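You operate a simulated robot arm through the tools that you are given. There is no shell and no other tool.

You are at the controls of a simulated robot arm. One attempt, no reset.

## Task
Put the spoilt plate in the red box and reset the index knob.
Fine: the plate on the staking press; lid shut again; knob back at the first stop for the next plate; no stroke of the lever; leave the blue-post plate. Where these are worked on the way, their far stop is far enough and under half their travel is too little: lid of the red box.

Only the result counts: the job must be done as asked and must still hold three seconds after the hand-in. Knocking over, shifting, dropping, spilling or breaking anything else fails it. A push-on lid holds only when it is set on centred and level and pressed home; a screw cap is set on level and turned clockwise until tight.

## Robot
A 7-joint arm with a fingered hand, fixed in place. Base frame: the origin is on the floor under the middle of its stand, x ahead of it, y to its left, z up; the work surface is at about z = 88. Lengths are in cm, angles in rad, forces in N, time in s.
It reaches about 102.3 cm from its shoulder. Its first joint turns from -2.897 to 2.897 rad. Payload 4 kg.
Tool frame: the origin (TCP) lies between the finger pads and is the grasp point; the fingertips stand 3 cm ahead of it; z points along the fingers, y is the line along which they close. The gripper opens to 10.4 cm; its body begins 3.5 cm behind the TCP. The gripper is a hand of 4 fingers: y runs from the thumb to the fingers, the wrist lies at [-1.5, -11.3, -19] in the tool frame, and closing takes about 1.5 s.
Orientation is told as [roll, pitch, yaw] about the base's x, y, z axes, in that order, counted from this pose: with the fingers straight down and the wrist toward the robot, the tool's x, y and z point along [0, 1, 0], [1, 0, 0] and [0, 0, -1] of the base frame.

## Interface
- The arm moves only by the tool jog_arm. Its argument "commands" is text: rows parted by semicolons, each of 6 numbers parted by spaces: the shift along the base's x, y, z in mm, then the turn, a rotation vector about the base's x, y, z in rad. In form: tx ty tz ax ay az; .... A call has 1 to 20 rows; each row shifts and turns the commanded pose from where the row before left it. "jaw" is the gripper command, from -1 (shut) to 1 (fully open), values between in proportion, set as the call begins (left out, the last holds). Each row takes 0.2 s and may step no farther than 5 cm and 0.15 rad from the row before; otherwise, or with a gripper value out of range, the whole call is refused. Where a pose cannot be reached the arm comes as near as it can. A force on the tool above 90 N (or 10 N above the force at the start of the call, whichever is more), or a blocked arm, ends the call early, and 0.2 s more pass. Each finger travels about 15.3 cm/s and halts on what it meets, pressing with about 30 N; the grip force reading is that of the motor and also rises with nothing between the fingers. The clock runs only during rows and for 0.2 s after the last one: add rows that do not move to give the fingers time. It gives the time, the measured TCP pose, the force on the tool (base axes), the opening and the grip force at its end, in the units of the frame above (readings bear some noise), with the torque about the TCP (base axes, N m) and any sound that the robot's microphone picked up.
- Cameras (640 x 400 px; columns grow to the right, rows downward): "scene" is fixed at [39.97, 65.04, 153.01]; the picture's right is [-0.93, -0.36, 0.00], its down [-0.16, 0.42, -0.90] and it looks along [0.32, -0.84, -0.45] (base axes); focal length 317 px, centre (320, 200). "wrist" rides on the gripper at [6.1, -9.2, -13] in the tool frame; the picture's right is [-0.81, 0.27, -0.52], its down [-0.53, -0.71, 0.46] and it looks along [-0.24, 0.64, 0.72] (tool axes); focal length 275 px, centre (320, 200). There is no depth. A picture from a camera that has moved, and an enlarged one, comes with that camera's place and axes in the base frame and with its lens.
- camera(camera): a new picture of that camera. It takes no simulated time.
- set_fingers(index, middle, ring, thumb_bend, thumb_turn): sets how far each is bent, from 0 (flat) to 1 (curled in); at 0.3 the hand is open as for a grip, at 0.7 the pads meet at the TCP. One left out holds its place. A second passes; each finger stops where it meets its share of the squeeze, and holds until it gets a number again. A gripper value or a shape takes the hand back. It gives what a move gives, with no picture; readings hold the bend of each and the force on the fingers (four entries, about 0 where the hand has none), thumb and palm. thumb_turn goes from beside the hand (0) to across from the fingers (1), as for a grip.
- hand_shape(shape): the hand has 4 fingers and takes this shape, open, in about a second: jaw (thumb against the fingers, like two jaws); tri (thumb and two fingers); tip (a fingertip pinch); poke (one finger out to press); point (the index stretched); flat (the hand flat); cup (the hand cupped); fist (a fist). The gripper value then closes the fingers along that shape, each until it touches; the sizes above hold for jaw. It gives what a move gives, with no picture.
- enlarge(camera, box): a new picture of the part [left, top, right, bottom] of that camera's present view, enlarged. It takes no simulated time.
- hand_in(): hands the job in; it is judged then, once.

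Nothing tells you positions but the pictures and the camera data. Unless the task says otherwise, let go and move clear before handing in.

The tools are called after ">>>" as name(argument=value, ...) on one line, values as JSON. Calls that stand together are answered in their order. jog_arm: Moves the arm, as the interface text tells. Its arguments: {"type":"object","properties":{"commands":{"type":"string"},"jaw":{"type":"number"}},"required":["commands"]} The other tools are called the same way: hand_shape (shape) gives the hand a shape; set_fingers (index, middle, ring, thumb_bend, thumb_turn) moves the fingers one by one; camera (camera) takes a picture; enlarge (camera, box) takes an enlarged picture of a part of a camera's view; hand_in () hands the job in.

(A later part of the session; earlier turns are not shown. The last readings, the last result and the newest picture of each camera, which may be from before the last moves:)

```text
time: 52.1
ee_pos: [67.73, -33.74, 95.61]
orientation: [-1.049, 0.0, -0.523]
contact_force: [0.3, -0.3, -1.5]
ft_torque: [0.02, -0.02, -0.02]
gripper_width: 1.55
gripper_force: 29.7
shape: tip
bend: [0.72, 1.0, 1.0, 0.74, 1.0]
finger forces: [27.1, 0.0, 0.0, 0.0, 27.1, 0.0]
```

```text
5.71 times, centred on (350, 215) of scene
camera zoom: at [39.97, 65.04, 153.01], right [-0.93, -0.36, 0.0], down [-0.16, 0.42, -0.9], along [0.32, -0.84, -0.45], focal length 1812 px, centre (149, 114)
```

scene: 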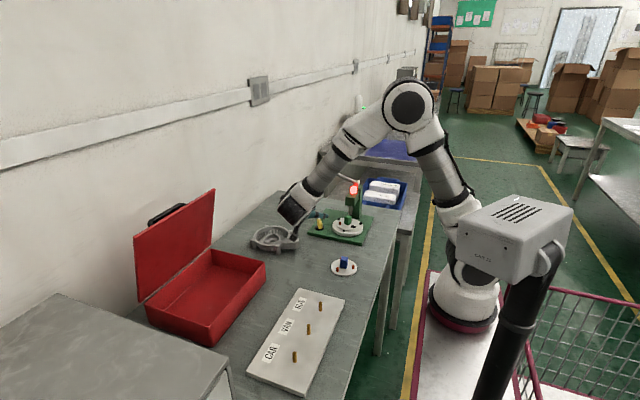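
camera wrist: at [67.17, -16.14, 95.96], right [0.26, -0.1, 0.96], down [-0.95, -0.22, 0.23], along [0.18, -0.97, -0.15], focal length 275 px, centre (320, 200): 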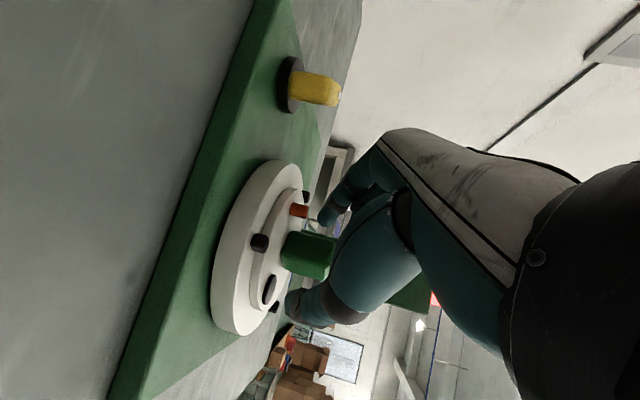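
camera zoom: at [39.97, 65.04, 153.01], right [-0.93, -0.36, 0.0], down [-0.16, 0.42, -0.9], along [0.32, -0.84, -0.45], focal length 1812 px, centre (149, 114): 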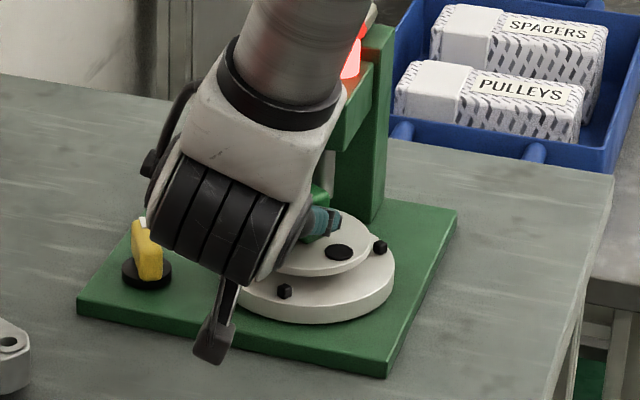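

The plate is lifted level and clear of the locating studs. I'll raise 3 mm more (still under the ram), slide straight out in +y, then lift high.

>>> jog_arm(commands="0 0 3 0 0 0;0 8 0 0 0 0;0 12 0 0 0 0;0 14 0 0 0 0;0 16 0 0 0 0;0 16 6 0 0 0;0 16 15 0 0 0;0 16 20 0 0 0;0 16 20 0 0 0;0 0 0 0 0 0")

>>> camera(camera="wrist")

>>> camera(camera="scene")

```text
time: 54.3
ee_pos: [67.83, -22.13, 101.99]
orientation: [-1.048, 0.0, -0.524]
contact_force: [-0.3, -0.2, -0.9]
ft_torque: [0.01, -0.02, 0.0]
gripper_width: 1.57
gripper_force: 29.8
shape: tip
bend: [0.72, 1.0, 1.0, 0.74, 1.0]
finger forces: [27.1, 0.1, 0.0, 0.0, 27.1, 0.1]
```

```text
taken
camera wrist: at [66.89, -5.2, 103.28], right [0.26, -0.1, 0.96], down [-0.95, -0.22, 0.23], along [0.18, -0.97, -0.15], focal length 275 px, centre (320, 200)
```

wrist: 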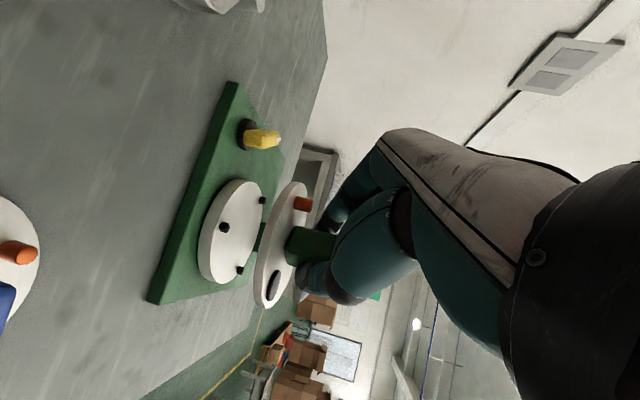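

```text
taken
```

scene: 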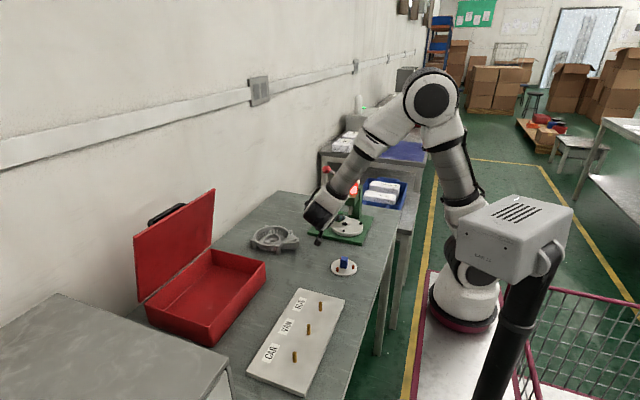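

The plate is out and held. With this tilt the wrist camera would hit the box wall when lowering, so I'll set the plate down on a free bit of table near (71.5, −19.5), regrasp it from straight above, and then take it to the box.

>>> jog_arm(commands="11 10 -15 0 0 0;11 10 -20 0 0 0;11 10 -20 0 0 0;11 9 -20 0 0 0;0 0 -15 0 0 0;0 0 -8 0 0 0;0 0 0 0 0 0")

>>> camera(camera="wrist")

>>> enlarge(camera="scene", box=[260, 170, 390, 290])

```text
time: 55.9
ee_pos: [72.22, -18.4, 92.26]
orientation: [-1.049, -0.003, -0.525]
contact_force: [-1.1, -0.2, -0.5]
ft_torque: [-0.01, -0.01, 0.04]
gripper_width: 1.57
gripper_force: 30.3
shape: tip
bend: [0.72, 1.0, 1.0, 0.74, 1.0]
finger forces: [27.1, 0.0, 0.1, 0.0, 27.1, 0.0]
```

```text
taken
camera wrist: at [71.33, -1.35, 93.46], right [0.26, -0.1, 0.96], down [-0.95, -0.21, 0.23], along [0.18, -0.97, -0.15], focal length 275 px, centre (320, 200)
```

wrist: 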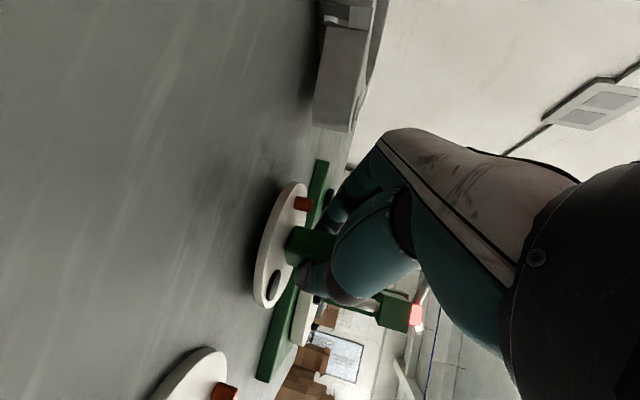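

```text
3.33 times, centred on (325, 230) of scene
camera zoom: at [39.97, 65.04, 153.01], right [-0.93, -0.36, 0.0], down [-0.16, 0.42, -0.9], along [0.32, -0.84, -0.45], focal length 1057 px, centre (303, 100)
```

zoom: 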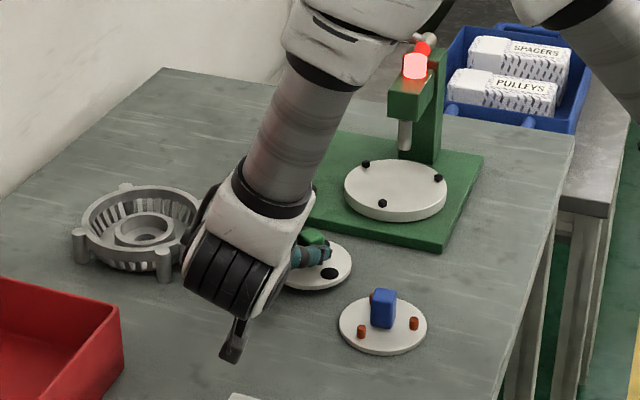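

The plate is about 1 cm above the table. Lowering slowly until it touches.

>>> jog_arm(commands="0 0 -3 0 0 0;0 0 -2 0 0 0;0 0 -1 0 0 0;0 0 0 0 0 0")

>>> enlarge(camera="wrist", box=[220, 160, 380, 330])

```text
time: 56.9
ee_pos: [72.25, -18.4, 91.55]
orientation: [-1.049, 0.0, -0.523]
contact_force: [0.6, 0.6, -1.2]
ft_torque: [0.05, 0.01, -0.02]
gripper_width: 1.57
gripper_force: 30.0
shape: tip
bend: [0.72, 1.0, 1.0, 0.74, 1.0]
finger forces: [27.1, 0.0, 0.0, 0.0, 27.0, 0.0]
```

```text
2.35 times, centred on (300, 245) of wrist
camera zoom: at [71.33, -1.33, 92.84], right [0.26, -0.1, 0.96], down [-0.95, -0.22, 0.23], along [0.18, -0.97, -0.15], focal length 648 px, centre (367, 94)
```

zoom: 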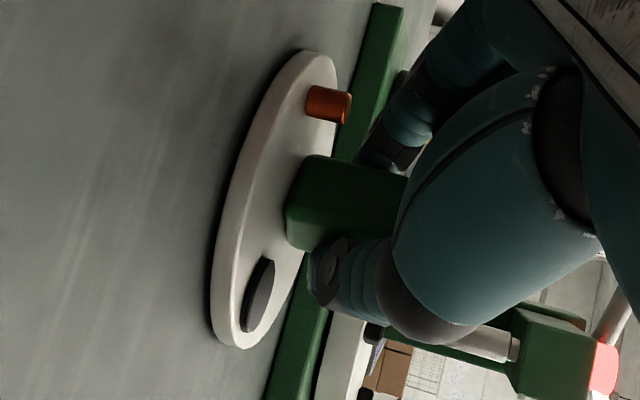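

>>> jog_arm(commands="0 0 -1 0 0 0;0 0 -1 0 0 0;0 0 0 0 0 0")

>>> enlarge(camera="wrist", box=[220, 160, 380, 330])

```text
time: 57.7
ee_pos: [72.2, -18.45, 91.55]
orientation: [-1.05, -0.001, -0.526]
contact_force: [0.0, -0.6, -0.1]
ft_torque: [-0.03, 0.01, 0.01]
gripper_width: 1.57
gripper_force: 29.9
shape: tip
bend: [0.72, 1.0, 1.0, 0.74, 1.0]
finger forces: [27.4, 0.0, 0.0, 0.1, 26.9, 0.1]
```

```text
2.35 times, centred on (300, 245) of wrist
camera zoom: at [71.32, -1.32, 92.65], right [0.26, -0.1, 0.96], down [-0.95, -0.21, 0.23], along [0.18, -0.97, -0.15], focal length 648 px, centre (367, 94)
```

zoom: 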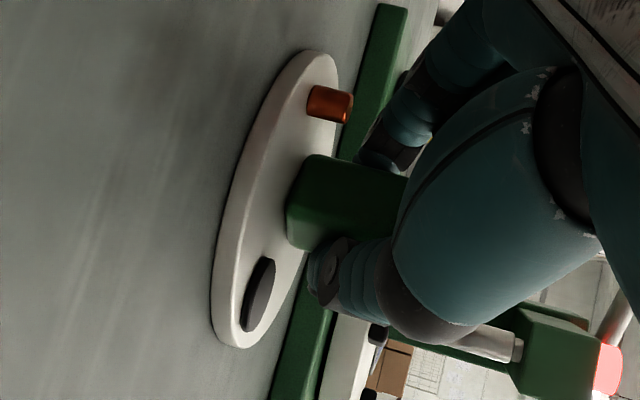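

>>> jog_arm(commands="0 0 -1 0 0 0;0 0 0 0 0 0")

>>> enlarge(camera="scene", box=[290, 220, 370, 280])

>>> jog_arm(commands="0 0 -1 0 0 0;0 0 0 0 0 0")

```text
time: 58.3
ee_pos: [72.19, -18.4, 91.3]
orientation: [-1.049, 0.0, -0.523]
contact_force: [1.4, 0.8, 6.8]
ft_torque: [-0.15, -0.02, -0.01]
gripper_width: 1.56
gripper_force: 29.7
shape: tip
bend: [0.72, 1.0, 1.0, 0.74, 1.0]
finger forces: [28.1, 0.0, 0.0, 0.0, 27.4, 0.1]
```

```text
6.67 times, centred on (330, 250) of scene
camera zoom: at [39.97, 65.04, 153.01], right [-0.93, -0.36, 0.0], down [-0.16, 0.42, -0.9], along [0.32, -0.84, -0.45], focal length 2114 px, centre (253, -133)
```

zoom: 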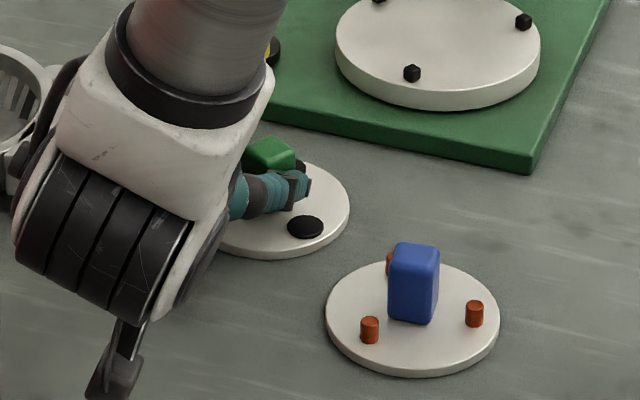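

```text
time: 58.9
ee_pos: [72.2, -18.26, 91.22]
orientation: [-1.049, -0.002, -0.524]
contact_force: [1.5, 0.3, 14.8]
ft_torque: [-0.34, 0.0, 0.01]
gripper_width: 1.59
gripper_force: 30.4
shape: tip
bend: [0.72, 1.0, 1.0, 0.74, 1.0]
finger forces: [29.2, 0.1, 0.0, 0.0, 28.1, 0.0]
```

The plate is down on the table. I'll ease up slightly, open the fingers and back out along the approach line.

>>> jog_arm(commands="0 0 1.5 0 0 0;0 0 0 0 0 0")

>>> jog_arm(commands="0 0 0 0 0 0;0 0 0 0 0 0;0 0 0 0 0 0;0 0 0 0 0 0", jaw=-0.1)

>>> jog_arm(commands="6.5 11.2 7.5 0 0 0;6.5 11.2 7.5 0 0 0;6.5 11.2 9 0 0 0;4 10 20 0 0 0;0 10 30 0 0 0;0 0 30 0 0 0;0 0 30 0 0 0;0 0 0 0 0 0")

>>> camera(camera="wrist")

>>> enlarge(camera="scene", box=[270, 180, 390, 290])

```text
time: 59.5
ee_pos: [72.09, -18.38, 91.32]
orientation: [-1.048, 0.001, -0.524]
contact_force: [1.6, 1.7, 8.2]
ft_torque: [-0.19, -0.06, 0.0]
gripper_width: 1.62
gripper_force: 30.1
shape: tip
bend: [0.72, 1.0, 1.0, 0.74, 1.0]
finger forces: [28.9, 0.0, 0.0, 0.0, 27.9, 0.0]
```

```text
time: 60.5
ee_pos: [72.15, -18.33, 91.3]
orientation: [-1.048, 0.0, -0.524]
contact_force: [-0.1, 0.2, -0.2]
ft_torque: [-0.02, 0.01, 0.01]
gripper_width: 4.66
gripper_force: 0.1
shape: tip
bend: [0.73, 0.98, 0.99, 0.71, 1.0]
finger forces: [0.0, 0.1, 0.0, 0.0, 0.0, 0.0]
```

```text
time: 62.3
ee_pos: [74.49, -13.17, 104.72]
orientation: [-1.05, -0.002, -0.525]
contact_force: [-0.5, 0.3, -0.7]
ft_torque: [0.0, -0.02, -0.02]
gripper_width: 4.65
gripper_force: 0.1
shape: tip
bend: [0.73, 0.98, 0.99, 0.71, 1.0]
finger forces: [0.0, 0.0, 0.0, 0.1, 0.0, 0.0]
```

```text
taken
camera wrist: at [73.66, 3.97, 106.05], right [0.26, -0.1, 0.96], down [-0.95, -0.22, 0.23], along [0.18, -0.97, -0.15], focal length 275 px, centre (320, 200)
```

wrist: 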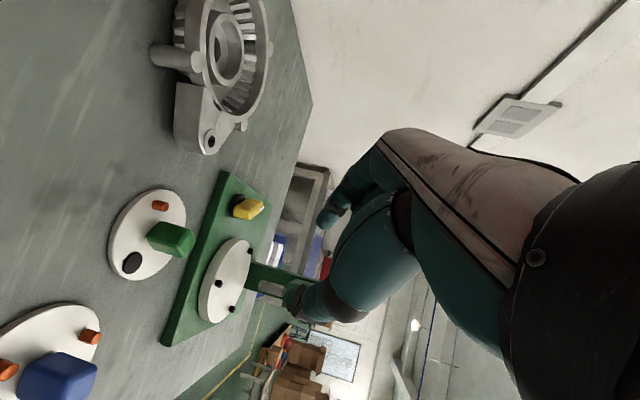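

```text
3.64 times, centred on (330, 235) of scene
camera zoom: at [39.97, 65.04, 153.01], right [-0.93, -0.36, 0.0], down [-0.16, 0.42, -0.9], along [0.32, -0.84, -0.45], focal length 1153 px, centre (284, 73)
```

zoom: 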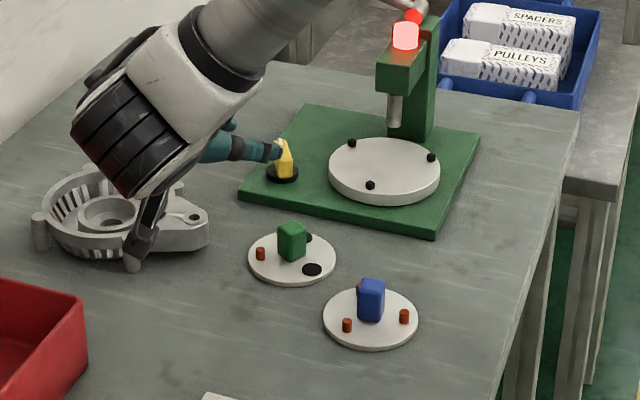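

The plate rests flat on the table near (71.45, −19.6). I'll raise and un-tilt the hand to vertical (keeping yaw −30°) for a top-down regrasp.

>>> jog_arm(commands="0 0 30 0 0 0;0 0 30 0.1134 -0.0655 0;0 0 30 0.1134 -0.0655 0;0 0 0 0.1134 -0.0655 0;0 0 0 0.1134 -0.0655 0;0 0 0 0.1134 -0.0655 0;0 0 0 0.1134 -0.0655 0;0 0 0 0.1134 -0.0655 0;0 0 0 0.1134 -0.0655 0;0 0 0 0 0 0")

>>> camera(camera="wrist")

>>> camera(camera="scene")

```text
time: 64.5
ee_pos: [74.51, -13.03, 113.67]
orientation: [0.0, -0.001, -0.526]
contact_force: [0.7, -0.8, 0.1]
ft_torque: [0.04, -0.01, 0.03]
gripper_width: 4.64
gripper_force: 0.2
shape: tip
bend: [0.73, 0.98, 0.99, 0.71, 1.0]
finger forces: [0.0, 0.1, 0.0, 0.0, 0.0, 0.0]
```

```text
taken
camera wrist: at [69.55, -3.11, 126.86], right [-0.17, -0.84, 0.52], down [-0.88, -0.1, -0.46], along [0.44, -0.53, -0.72], focal length 275 px, centre (320, 200)
```

wrist: 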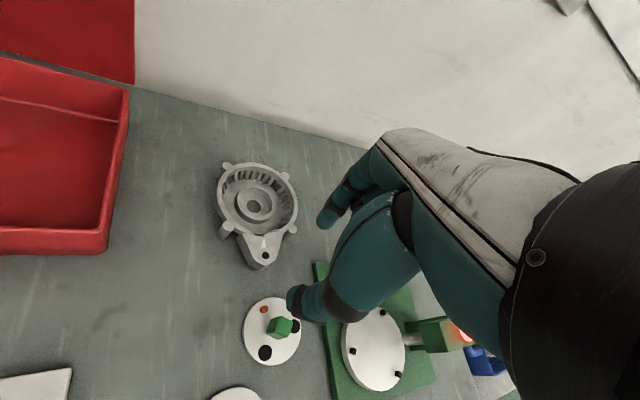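

```text
taken
```

scene: 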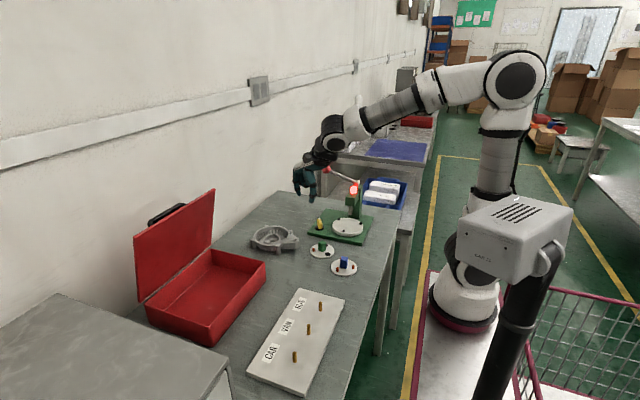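

>>> enlarge(camera="wrist", box=[230, 280, 330, 380])

>>> enlarge(camera="scene", box=[305, 235, 345, 265])

```text
4.00 times, centred on (280, 330) of wrist
camera zoom: at [69.55, -3.11, 126.86], right [-0.17, -0.84, 0.52], down [-0.88, -0.1, -0.46], along [0.44, -0.53, -0.72], focal length 1101 px, centre (480, -320)
```

zoom: 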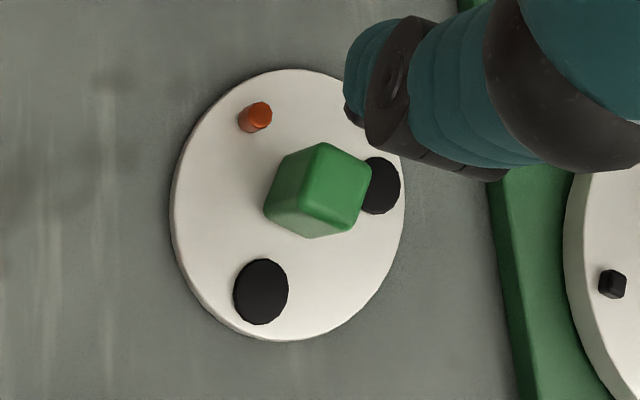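

```text
13.33 times, centred on (325, 250) of scene
camera zoom: at [39.97, 65.04, 153.01], right [-0.93, -0.36, 0.0], down [-0.16, 0.42, -0.9], along [0.32, -0.84, -0.45], focal length 4228 px, centre (253, -467)
```

zoom: 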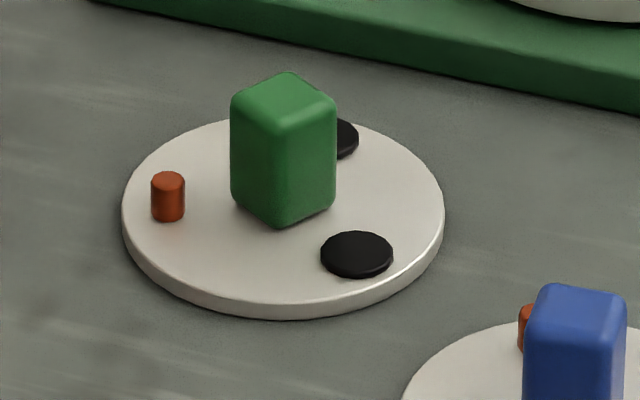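

Post centre on the table is near (71.5, −19.5), faces aligned with the hand's yaw. I'll move above it and descend partway, then check.

>>> jog_arm(commands="-10 -22 -20 0 0 0;-10 -22 -20 0 0 0;-10 -21 -20 0 0 0;0 0 -30 0 0 0;0 0 -30 0 0 0;0 0 -20 0 0 0;0 0 0 0 0 0")

>>> enlarge(camera="wrist", box=[220, 180, 380, 330])

>>> enlarge(camera="scene", box=[280, 190, 370, 270])

```text
time: 66.1
ee_pos: [71.62, -19.4, 99.71]
orientation: [-0.002, -0.001, -0.523]
contact_force: [-0.3, 0.1, 0.4]
ft_torque: [0.02, 0.02, 0.01]
gripper_width: 4.67
gripper_force: 0.0
shape: tip
bend: [0.73, 0.98, 0.99, 0.71, 1.0]
finger forces: [0.1, 0.0, 0.0, 0.0, 0.0, 0.0]
```

```text
2.67 times, centred on (300, 255) of wrist
camera zoom: at [66.53, -9.59, 112.85], right [-0.17, -0.84, 0.52], down [-0.88, -0.11, -0.45], along [0.44, -0.53, -0.72], focal length 734 px, centre (373, 53)
```

zoom: 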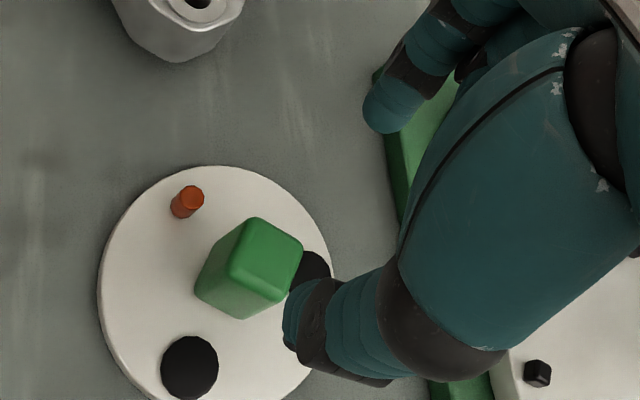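

```text
5.00 times, centred on (325, 230) of scene
camera zoom: at [39.97, 65.04, 153.01], right [-0.93, -0.36, 0.0], down [-0.16, 0.42, -0.9], along [0.32, -0.84, -0.45], focal length 1585 px, centre (295, 50)
```

zoom: 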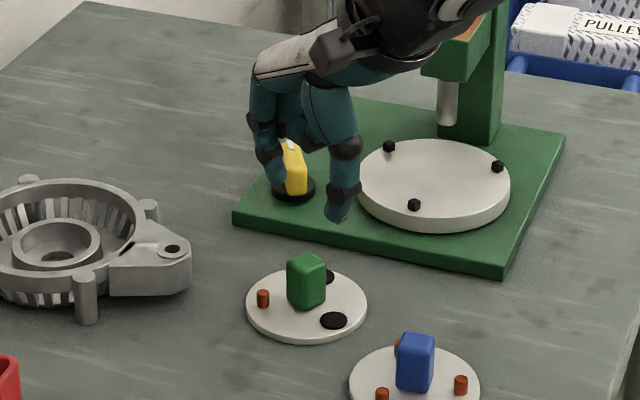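

Aligned within a couple of millimetres. Descending to grasp height and closing.

>>> jog_arm(commands="1 0 -20 0 0 0;0 0 -20 0 0 0;0 0 -20 0 0 0;0 0 -12 0 0 0;0 0 0 0 0 0")

>>> enlarge(camera="wrist", box=[220, 180, 380, 330])

>>> enlarge(camera="scene", box=[280, 190, 370, 270])

```text
time: 67.3
ee_pos: [71.73, -19.42, 92.61]
orientation: [-0.002, -0.001, -0.526]
contact_force: [-0.2, 0.0, 1.1]
ft_torque: [0.02, 0.04, 0.01]
gripper_width: 4.69
gripper_force: 0.0
shape: tip
bend: [0.73, 0.98, 0.99, 0.71, 1.0]
finger forces: [0.1, 0.1, 0.0, 0.1, 0.1, 0.0]
```

```text
2.67 times, centred on (300, 255) of wrist
camera zoom: at [66.72, -9.58, 105.66], right [-0.17, -0.84, 0.52], down [-0.88, -0.1, -0.45], along [0.44, -0.54, -0.72], focal length 734 px, centre (373, 53)
```

zoom: 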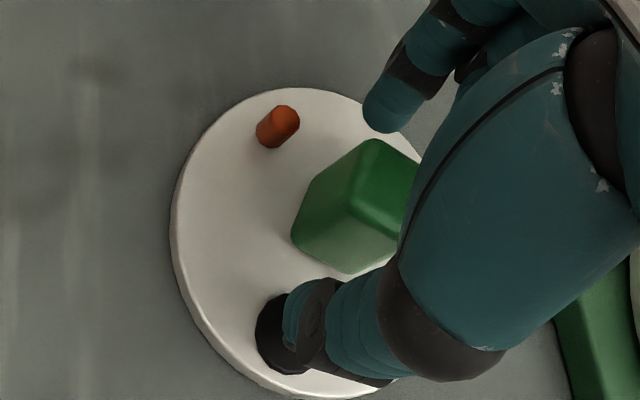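

```text
5.00 times, centred on (325, 230) of scene
camera zoom: at [39.97, 65.04, 153.01], right [-0.93, -0.36, 0.0], down [-0.16, 0.42, -0.9], along [0.32, -0.84, -0.45], focal length 1585 px, centre (295, 50)
```

zoom: 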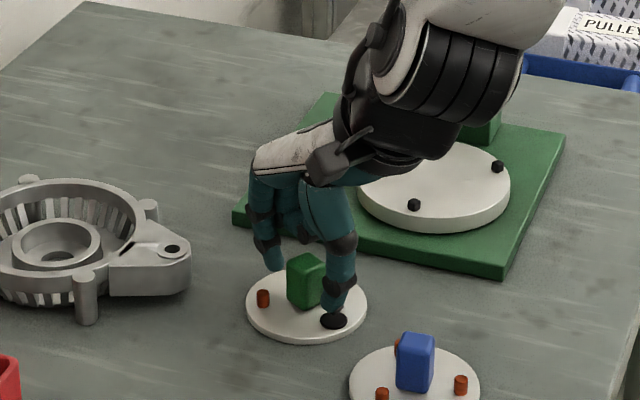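

>>> jog_arm(commands="0 0 0 0 0 0;0 0 0 0 0 0;0 0 0 0 0 0;0 0 0 0 0 0;0 0 0 0 0 0;0 0 0 0 0 0;0 0 0 0 0 0", jaw=-1)

>>> jog_arm(commands="0 0 5 0 0 0;0 0 10 0 0 0;0 0 10 0 0 0;0 0 0 0 0 0")

>>> enlarge(camera="wrist", box=[220, 180, 380, 330])

>>> enlarge(camera="scene", box=[280, 190, 370, 270])

```text
time: 68.9
ee_pos: [71.68, -19.59, 92.55]
orientation: [-0.003, 0.0, -0.526]
contact_force: [0.4, 0.0, 0.6]
ft_torque: [0.02, -0.01, -0.03]
gripper_width: 1.58
gripper_force: 30.2
shape: tip
bend: [0.72, 1.0, 1.0, 0.74, 1.0]
finger forces: [26.8, 0.1, 0.1, 0.1, 26.9, 0.0]
```

```text
time: 69.9
ee_pos: [71.72, -19.43, 95.03]
orientation: [-0.002, 0.002, -0.524]
contact_force: [0.8, 0.4, -1.8]
ft_torque: [-0.05, 0.0, 0.0]
gripper_width: 1.6
gripper_force: 30.0
shape: tip
bend: [0.72, 1.0, 1.0, 0.74, 1.0]
finger forces: [26.9, 0.0, 0.1, 0.0, 27.0, 0.0]
```

```text
2.67 times, centred on (300, 255) of wrist
camera zoom: at [66.7, -9.58, 108.14], right [-0.17, -0.84, 0.52], down [-0.88, -0.11, -0.45], along [0.44, -0.53, -0.72], focal length 734 px, centre (373, 53)
```

zoom: 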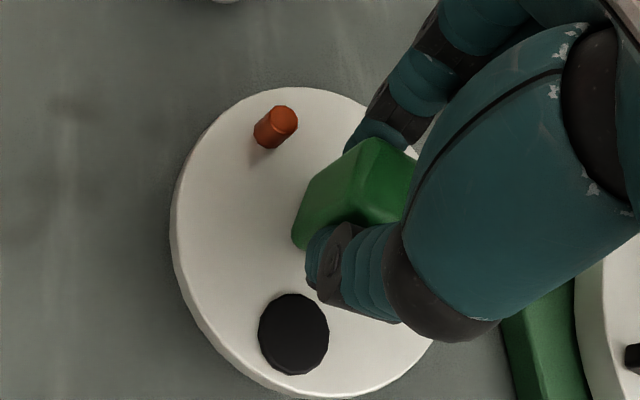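

```text
5.00 times, centred on (325, 230) of scene
camera zoom: at [39.97, 65.04, 153.01], right [-0.93, -0.36, 0.0], down [-0.16, 0.42, -0.9], along [0.32, -0.84, -0.45], focal length 1585 px, centre (295, 50)
```

zoom: 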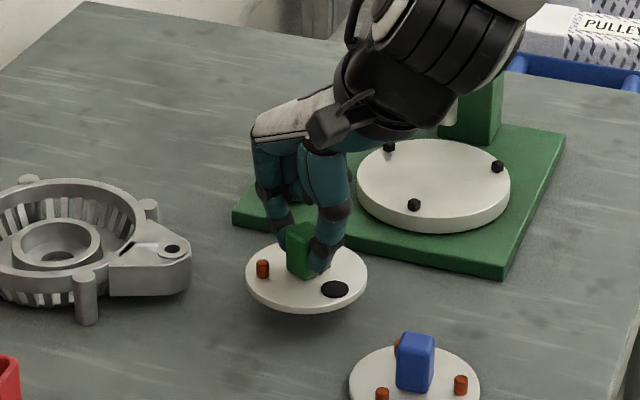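

Held level from above. Lifting and carrying over the box.

>>> jog_arm(commands="0 0 35 0 0 0;0 0 40 0 0 0;0 0 40 0 0 0;5 10 40 0 0 0;17 32 10 0 0 0;17 32 5 0 0 0;17 32 0 0 0 0;17 32 0 0 0 0;17 32 0 0 0 0;17 32 0 0 0 0;17 32 0 0 0 0;17 32 0 0 0 0;16 30 0 0 0 0;14 30 0 0 0 0;0 0 0 0 0 0")

>>> camera(camera="wrist")

>>> camera(camera="scene")

```text
time: 73.1
ee_pos: [88.72, 13.09, 112.03]
orientation: [0.0, -0.001, -0.524]
contact_force: [0.0, 0.4, -0.6]
ft_torque: [-0.04, -0.01, 0.01]
gripper_width: 1.59
gripper_force: 29.7
shape: tip
bend: [0.72, 1.0, 1.0, 0.74, 1.0]
finger forces: [26.8, 0.1, 0.1, 0.0, 26.7, 0.0]
```

```text
taken
camera wrist: at [83.67, 23.07, 125.15], right [-0.17, -0.84, 0.52], down [-0.88, -0.1, -0.45], along [0.44, -0.54, -0.72], focal length 275 px, centre (320, 200)
```

wrist: 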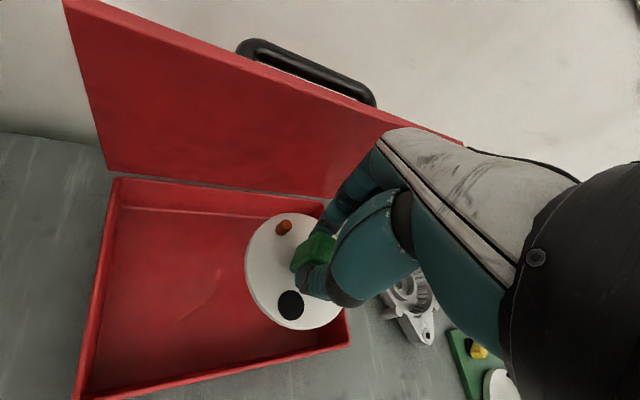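

```text
taken
```

scene: 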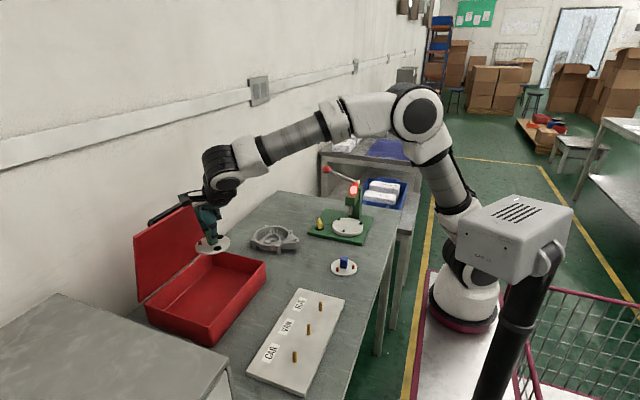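

The plate is centred above the open box. Lowering into it.

>>> jog_arm(commands="0 -5 -30 0 0 0;0 0 -30 0 0 0;0 0 -30 0 0 0;0 0 -30 0 0 0;0 0 -30 0 0 0;0 0 -20 0 0 0;0 0 0 0 0 0")

>>> camera(camera="wrist")

>>> enlarge(camera="scene", box=[130, 170, 290, 350])

```text
time: 74.7
ee_pos: [88.82, 12.67, 95.08]
orientation: [-0.002, -0.002, -0.523]
contact_force: [-0.3, 0.1, -0.3]
ft_torque: [0.0, 0.03, -0.05]
gripper_width: 1.58
gripper_force: 30.1
shape: tip
bend: [0.72, 1.0, 1.0, 0.74, 1.0]
finger forces: [26.7, 0.0, 0.0, 0.1, 26.7, 0.1]
```

```text
taken
camera wrist: at [83.7, 22.6, 108.12], right [-0.17, -0.84, 0.52], down [-0.88, -0.1, -0.45], along [0.44, -0.54, -0.72], focal length 275 px, centre (320, 200)
```

wrist: 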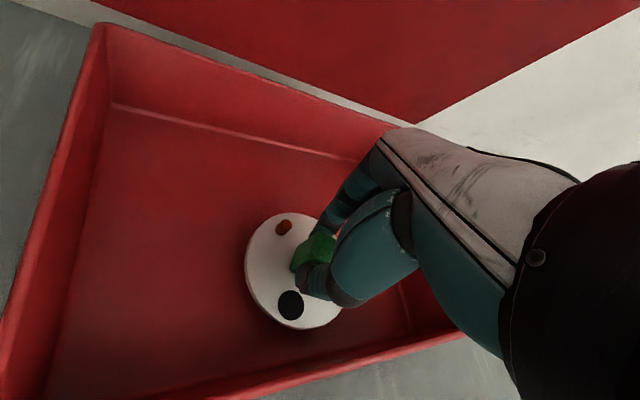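

```text
2.22 times, centred on (210, 260) of scene
camera zoom: at [39.97, 65.04, 153.01], right [-0.93, -0.36, 0.0], down [-0.16, 0.42, -0.9], along [0.32, -0.84, -0.45], focal length 705 px, centre (564, 67)
```

zoom: 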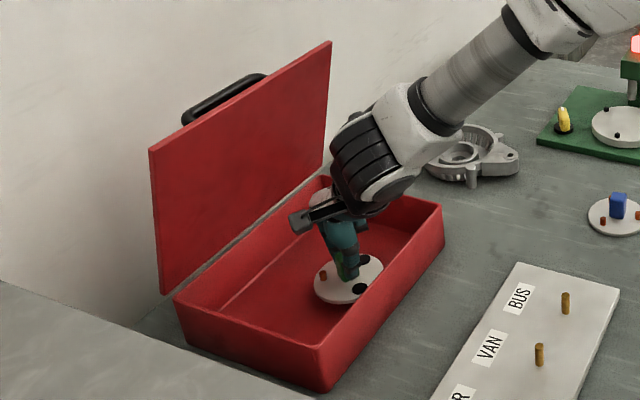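

The plate is inside the box about 2 cm above the floor. Lowering in small steps until it touches.

>>> jog_arm(commands="0 0 -5 0 0 0;0 0 -5 0 0 0;0 0 -3 0 0 0;0 0 0 0 0 0")

>>> jog_arm(commands="0 0 -2 0 0 0;0 0 0 0 0 0")

>>> jog_arm(commands="0 0 -1.5 0 0 0;0 0 0 0 0 0")

```text
time: 75.7
ee_pos: [88.63, 12.68, 93.72]
orientation: [-0.002, -0.001, -0.523]
contact_force: [0.2, -0.2, -1.2]
ft_torque: [0.0, -0.02, 0.02]
gripper_width: 1.55
gripper_force: 29.7
shape: tip
bend: [0.72, 1.0, 1.0, 0.74, 1.0]
finger forces: [26.8, 0.1, 0.0, 0.0, 26.8, 0.0]
```

```text
time: 76.3
ee_pos: [88.86, 12.56, 93.6]
orientation: [-0.002, -0.001, -0.526]
contact_force: [0.0, -0.5, -2.1]
ft_torque: [0.03, -0.02, 0.0]
gripper_width: 1.57
gripper_force: 29.8
shape: tip
bend: [0.72, 1.0, 1.0, 0.74, 1.0]
finger forces: [26.7, 0.0, 0.0, 0.0, 26.6, 0.0]
```

```text
time: 76.9
ee_pos: [88.65, 12.67, 93.41]
orientation: [-0.001, -0.002, -0.524]
contact_force: [-0.1, 0.9, -1.2]
ft_torque: [0.01, 0.05, 0.01]
gripper_width: 1.58
gripper_force: 30.4
shape: tip
bend: [0.72, 1.0, 1.0, 0.74, 1.0]
finger forces: [26.7, 0.0, 0.1, 0.1, 26.7, 0.1]
```

>>> jog_arm(commands="0 0 -1.5 0 0 0;0 0 0 0 0 0")

>>> jog_arm(commands="0 0 -1.5 0 0 0;0 0 0 0 0 0")

>>> enlarge(camera="wrist", box=[220, 180, 380, 350])

```text
time: 77.5
ee_pos: [88.68, 12.64, 93.35]
orientation: [-0.001, -0.001, -0.526]
contact_force: [0.5, 0.3, -1.1]
ft_torque: [0.01, 0.03, -0.02]
gripper_width: 1.59
gripper_force: 30.3
shape: tip
bend: [0.72, 1.0, 1.0, 0.74, 1.0]
finger forces: [26.7, 0.1, 0.0, 0.0, 26.6, 0.0]
```

```text
time: 78.1
ee_pos: [88.67, 12.55, 93.16]
orientation: [-0.001, 0.0, -0.522]
contact_force: [-0.3, 1.0, 2.3]
ft_torque: [-0.01, 0.0, 0.02]
gripper_width: 1.62
gripper_force: 29.7
shape: tip
bend: [0.72, 1.0, 1.0, 0.74, 1.0]
finger forces: [27.3, 0.0, 0.0, 0.0, 27.6, 0.0]
```

```text
2.35 times, centred on (300, 265) of wrist
camera zoom: at [83.74, 22.53, 106.21], right [-0.17, -0.84, 0.52], down [-0.88, -0.1, -0.46], along [0.44, -0.53, -0.72], focal length 648 px, centre (367, 47)
```

zoom: 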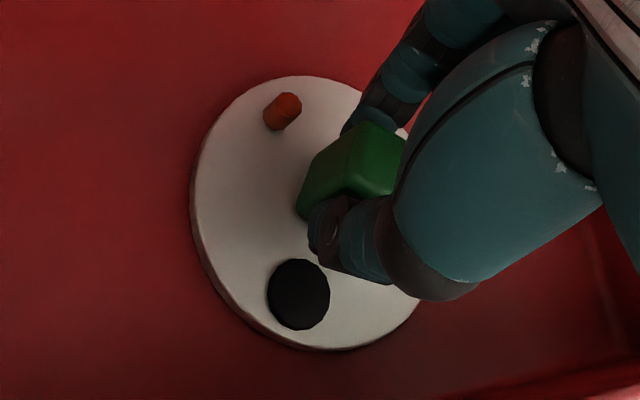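

Touching the floor of the box. Releasing and lifting straight out.

>>> jog_arm(commands="0 0 0 0 0 0;0 0 0 0 0 0;0 0 0 0 0 0;0 0 0 0 0 0", jaw=-0.1)

>>> jog_arm(commands="0 0 10 0 0 0;0 0 20 0 0 0;0 0 30 0 0 0;0 0 40 0 0 0;0 0 40 0 0 0;0 0 40 0 0 0;0 0 0 0 0 0")

>>> camera(camera="wrist")

>>> camera(camera="scene")

```text
time: 79.1
ee_pos: [88.6, 12.64, 93.1]
orientation: [-0.002, 0.0, -0.523]
contact_force: [0.7, 0.6, 0.3]
ft_torque: [0.04, -0.04, 0.03]
gripper_width: 4.67
gripper_force: 0.0
shape: tip
bend: [0.73, 0.98, 0.99, 0.71, 1.0]
finger forces: [0.1, 0.0, 0.0, 0.0, 0.0, 0.1]
```

```text
time: 80.7
ee_pos: [88.75, 12.58, 111.12]
orientation: [-0.002, 0.0, -0.526]
contact_force: [0.7, -0.2, 0.3]
ft_torque: [-0.03, -0.01, 0.01]
gripper_width: 4.66
gripper_force: 0.0
shape: tip
bend: [0.73, 0.98, 0.99, 0.71, 1.0]
finger forces: [0.0, 0.0, 0.1, 0.1, 0.1, 0.0]
```

```text
taken
camera wrist: at [83.76, 22.57, 124.23], right [-0.17, -0.84, 0.52], down [-0.88, -0.1, -0.45], along [0.44, -0.54, -0.72], focal length 275 px, centre (320, 200)
```

wrist: 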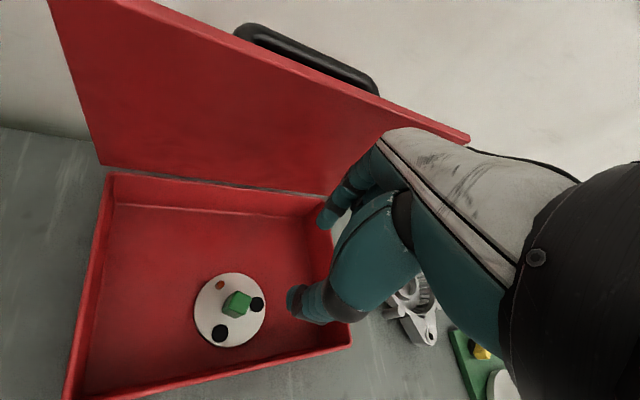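

```text
taken
```

scene: 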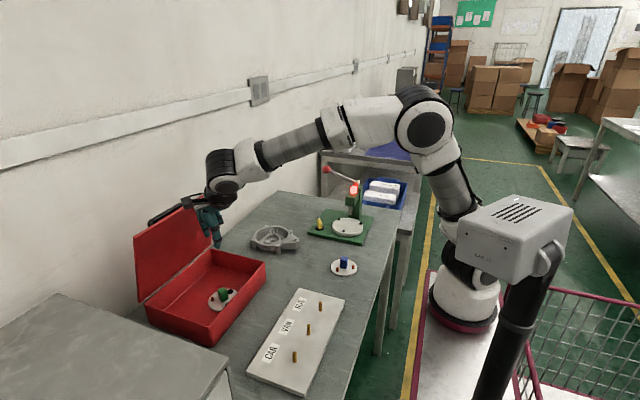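

The plate lies flat in the box. Next I'll close the lid: retreat, go to yaw 0 with straight fingers and folded thumb, then hook the fingertips over the lid's top edge and draw it down.

>>> jog_arm(commands="-20 0 20 0 0 0;-25 0 25 0 0 0.131;-25 0 25 0 0 0.131;-25 0 20 0 0 0.131;-15 0 10 0 0 0.131;0 0 0 0 0 0")

>>> set_fingers(index=0, middle=0, ring=0, thumb_bend=1, thumb_turn=1)

>>> camera(camera="wrist")

>>> enlarge(camera="scene", box=[110, 100, 330, 350])

```text
time: 82.1
ee_pos: [77.57, 12.6, 121.14]
orientation: [-0.002, 0.0, 0.0]
contact_force: [-0.8, 0.5, 0.7]
ft_torque: [0.01, 0.04, -0.01]
gripper_width: 4.64
gripper_force: 0.1
shape: tip
bend: [0.73, 0.98, 0.99, 0.71, 1.0]
finger forces: [0.0, 0.0, 0.1, 0.0, 0.1, 0.1]
```

```text
time: 83.1
ee_pos: [77.71, 12.59, 121.1]
orientation: [-0.002, -0.001, 0.001]
contact_force: [0.2, 0.8, 0.7]
ft_torque: [-0.01, 0.01, -0.01]
gripper_width: 4.55
gripper_force: 0.0
shape: fingers
bend: [0.0, 0.0, 0.0, 1.0, 1.0]
finger forces: [0.0, 0.0, 0.0, 0.0, 0.1, 0.0]
```

```text
taken
camera wrist: at [68.38, 18.77, 134.18], right [0.27, -0.81, 0.52], down [-0.71, -0.53, -0.45], along [0.65, -0.25, -0.72], focal length 275 px, centre (320, 200)
```

wrist: 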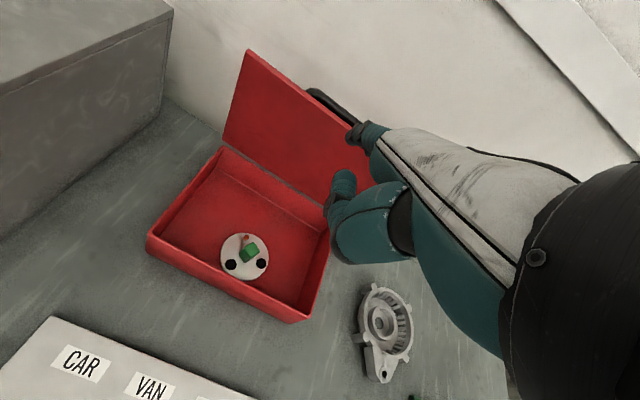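

```text
1.60 times, centred on (220, 225) of scene
camera zoom: at [39.97, 65.04, 153.01], right [-0.93, -0.36, 0.0], down [-0.16, 0.42, -0.9], along [0.32, -0.84, -0.45], focal length 507 px, centre (480, 160)
```

zoom: 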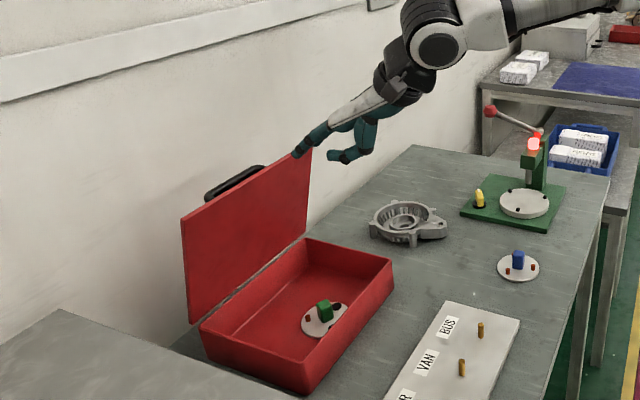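

Lid edge is near (96.4, 116). Moving the fingertips over and just behind it.

>>> jog_arm(commands="30 0 2 0 0 0;30 0 2 0 0 0;30 0 0 0 0 0;30 0 0 0 0 0;0 0 -12 0 0 0;0 0 -12 0 0 0;0 0 -10 0 0 0;0 0 0 0 0 0")

>>> camera(camera="wrist")

>>> enlarge(camera="scene", box=[130, 120, 290, 320])

```text
time: 84.9
ee_pos: [89.6, 12.59, 117.99]
orientation: [-0.001, 0.0, 0.0]
contact_force: [-0.1, -0.3, 0.9]
ft_torque: [-0.05, -0.05, 0.0]
gripper_width: 4.55
gripper_force: 0.1
shape: fingers
bend: [0.0, 0.0, 0.0, 1.0, 1.0]
finger forces: [0.0, 0.0, 0.0, 0.0, 0.1, 0.1]
```

```text
taken
camera wrist: at [80.39, 18.75, 131.15], right [0.27, -0.81, 0.52], down [-0.71, -0.53, -0.45], along [0.64, -0.25, -0.72], focal length 275 px, centre (320, 200)
```

wrist: 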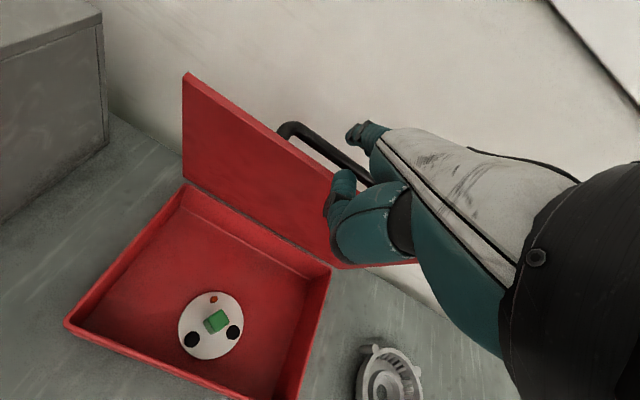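

```text
2.00 times, centred on (210, 220) of scene
camera zoom: at [39.97, 65.04, 153.01], right [-0.93, -0.36, 0.0], down [-0.16, 0.42, -0.9], along [0.32, -0.84, -0.45], focal length 634 px, centre (540, 160)
```

zoom: 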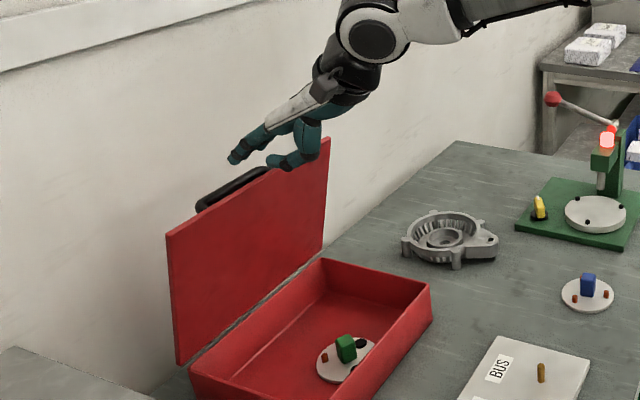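

Fingers are over and behind the top edge. Drawing the lid forward and down along its arc.

>>> jog_arm(commands="-2 0 -10 0 0 0;-3 0 -10 0 0 0;-3 0 -9 0 0 0;-10 0 -4 0 0 0;-10 0 -4 0 0 0;-10 0 -4 0 0 0;-10 0 -4 0 0 0;-10 0 -4 0 0 0;0 0 0 0 0 0")

>>> camera(camera="wrist")

>>> enlarge(camera="scene", box=[130, 120, 290, 320])

```text
time: 86.9
ee_pos: [83.89, 12.74, 113.1]
orientation: [0.0, -0.001, 0.001]
contact_force: [-1.1, -0.6, 1.3]
ft_torque: [-0.05, -0.06, 0.0]
gripper_width: 4.56
gripper_force: 0.8
shape: fingers
bend: [0.0, 0.0, 0.0, 1.0, 1.0]
finger forces: [0.5, 0.0, 0.1, 0.0, 0.0, 0.1]
```

```text
taken
camera wrist: at [74.64, 18.83, 126.22], right [0.27, -0.81, 0.52], down [-0.71, -0.53, -0.45], along [0.64, -0.25, -0.72], focal length 275 px, centre (320, 200)
```

wrist: 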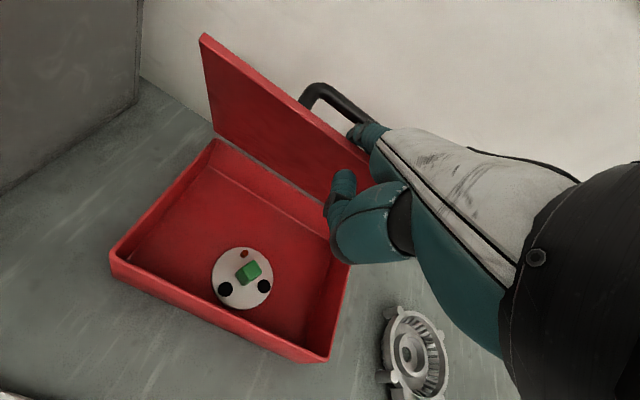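

```text
2.00 times, centred on (210, 220) of scene
camera zoom: at [39.97, 65.04, 153.01], right [-0.93, -0.36, 0.0], down [-0.16, 0.42, -0.9], along [0.32, -0.84, -0.45], focal length 634 px, centre (540, 160)
```

zoom: 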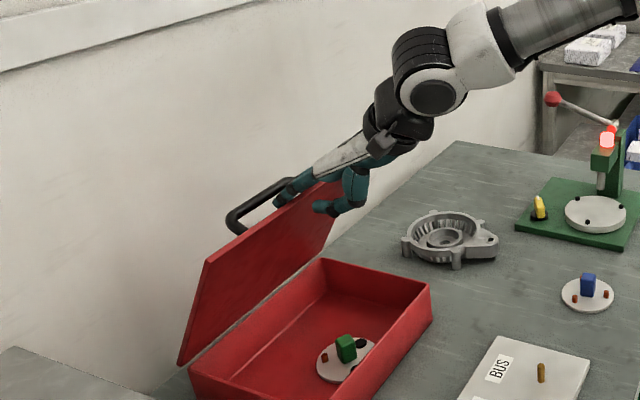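

The lid follows, now about 60°. Continuing down to about 30°.

>>> jog_arm(commands="-8.8 0 -6.6 0 0 0;-8.8 0 -6.6 0 0 0;-8.8 0 -6.6 0 0 0;-8.8 0 -6.6 0 0 0;-8.8 0 -6.6 0 0 0;-5 0 -9 0 0 0;-5 0 -9 0 0 0;-5 0 -9 0 0 0;-5 0 -9 0 0 0;-5 0 -9 0 0 0;0 0 0 0 0 0")

>>> camera(camera="wrist")

>>> enlarge(camera="scene", box=[130, 170, 290, 350])

```text
time: 89.3
ee_pos: [77.07, 12.56, 105.4]
orientation: [-0.002, -0.001, -0.001]
contact_force: [0.0, -0.2, -0.1]
ft_torque: [-0.02, -0.05, 0.02]
gripper_width: 4.6
gripper_force: 0.3
shape: fingers
bend: [0.0, 0.0, 0.0, 1.0, 1.0]
finger forces: [0.1, 0.0, 0.0, 0.1, 0.1, 0.0]
```

```text
taken
camera wrist: at [67.75, 18.69, 118.49], right [0.27, -0.81, 0.52], down [-0.71, -0.53, -0.45], along [0.65, -0.25, -0.72], focal length 275 px, centre (320, 200)
```

wrist: 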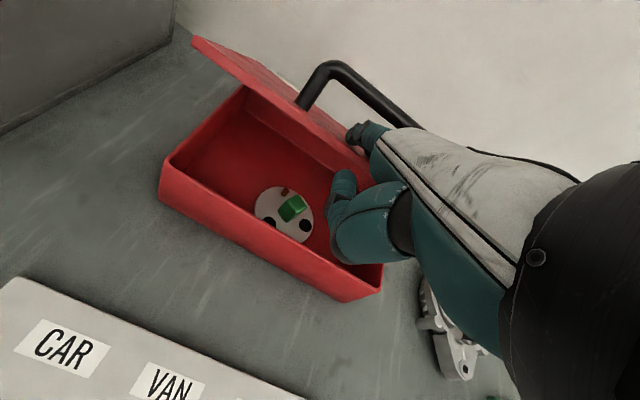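

```text
2.22 times, centred on (210, 260) of scene
camera zoom: at [39.97, 65.04, 153.01], right [-0.93, -0.36, 0.0], down [-0.16, 0.42, -0.9], along [0.32, -0.84, -0.45], focal length 705 px, centre (564, 67)
```

zoom: 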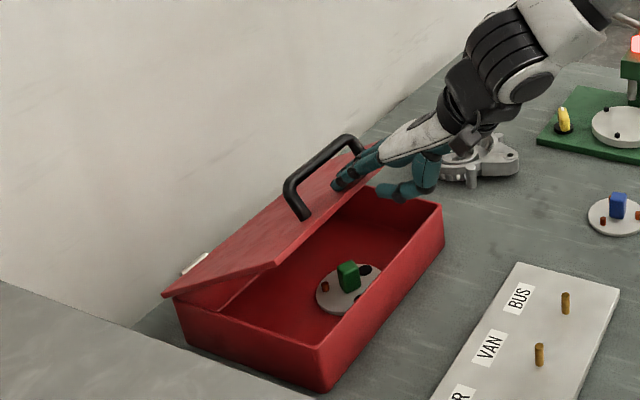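

About 30° left. Continuing down, slowing near closure.

>>> jog_arm(commands="-4.3 0 -9 0 0 0;-4.3 0 -9 0 0 0;-4.3 0 -9 0 0 0;-4.3 0 -9 0 0 0;-4.3 0 -9 0 0 0;-1.8 0 -9 0 0 0;-1.8 0 -9 0 0 0;-1.8 0 -9 0 0 0;0 0 0 0 0 0")

>>> camera(camera="wrist")

>>> enlarge(camera="scene", box=[130, 200, 290, 350])

```text
time: 91.3
ee_pos: [74.41, 12.5, 98.15]
orientation: [-0.001, -0.001, 0.001]
contact_force: [0.9, -0.1, 0.8]
ft_torque: [0.01, 0.01, 0.01]
gripper_width: 4.58
gripper_force: 0.1
shape: fingers
bend: [0.0, 0.0, 0.0, 1.0, 1.0]
finger forces: [0.0, 0.1, 0.0, 0.0, 0.1, 0.0]
```

```text
taken
camera wrist: at [65.08, 18.74, 111.26], right [0.27, -0.81, 0.52], down [-0.71, -0.53, -0.45], along [0.64, -0.25, -0.72], focal length 275 px, centre (320, 200)
```

wrist: 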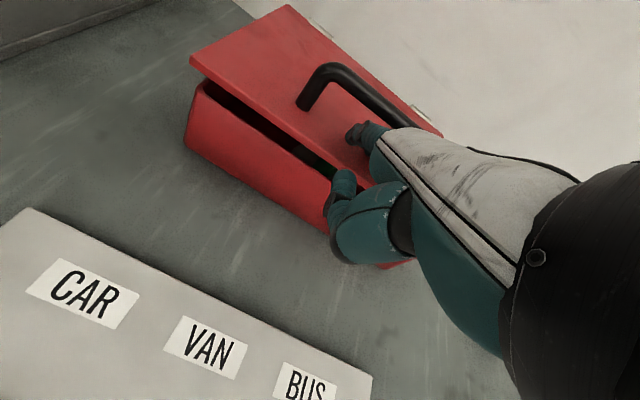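

```text
2.67 times, centred on (210, 275) of scene
camera zoom: at [39.97, 65.04, 153.01], right [-0.93, -0.36, 0.0], down [-0.16, 0.42, -0.9], along [0.32, -0.84, -0.45], focal length 846 px, centre (613, 0)
```

zoom: 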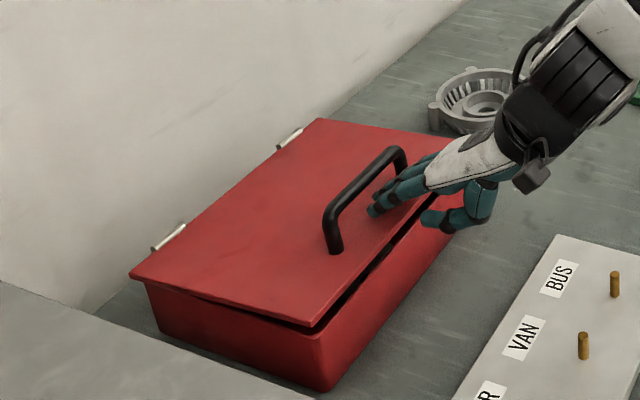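

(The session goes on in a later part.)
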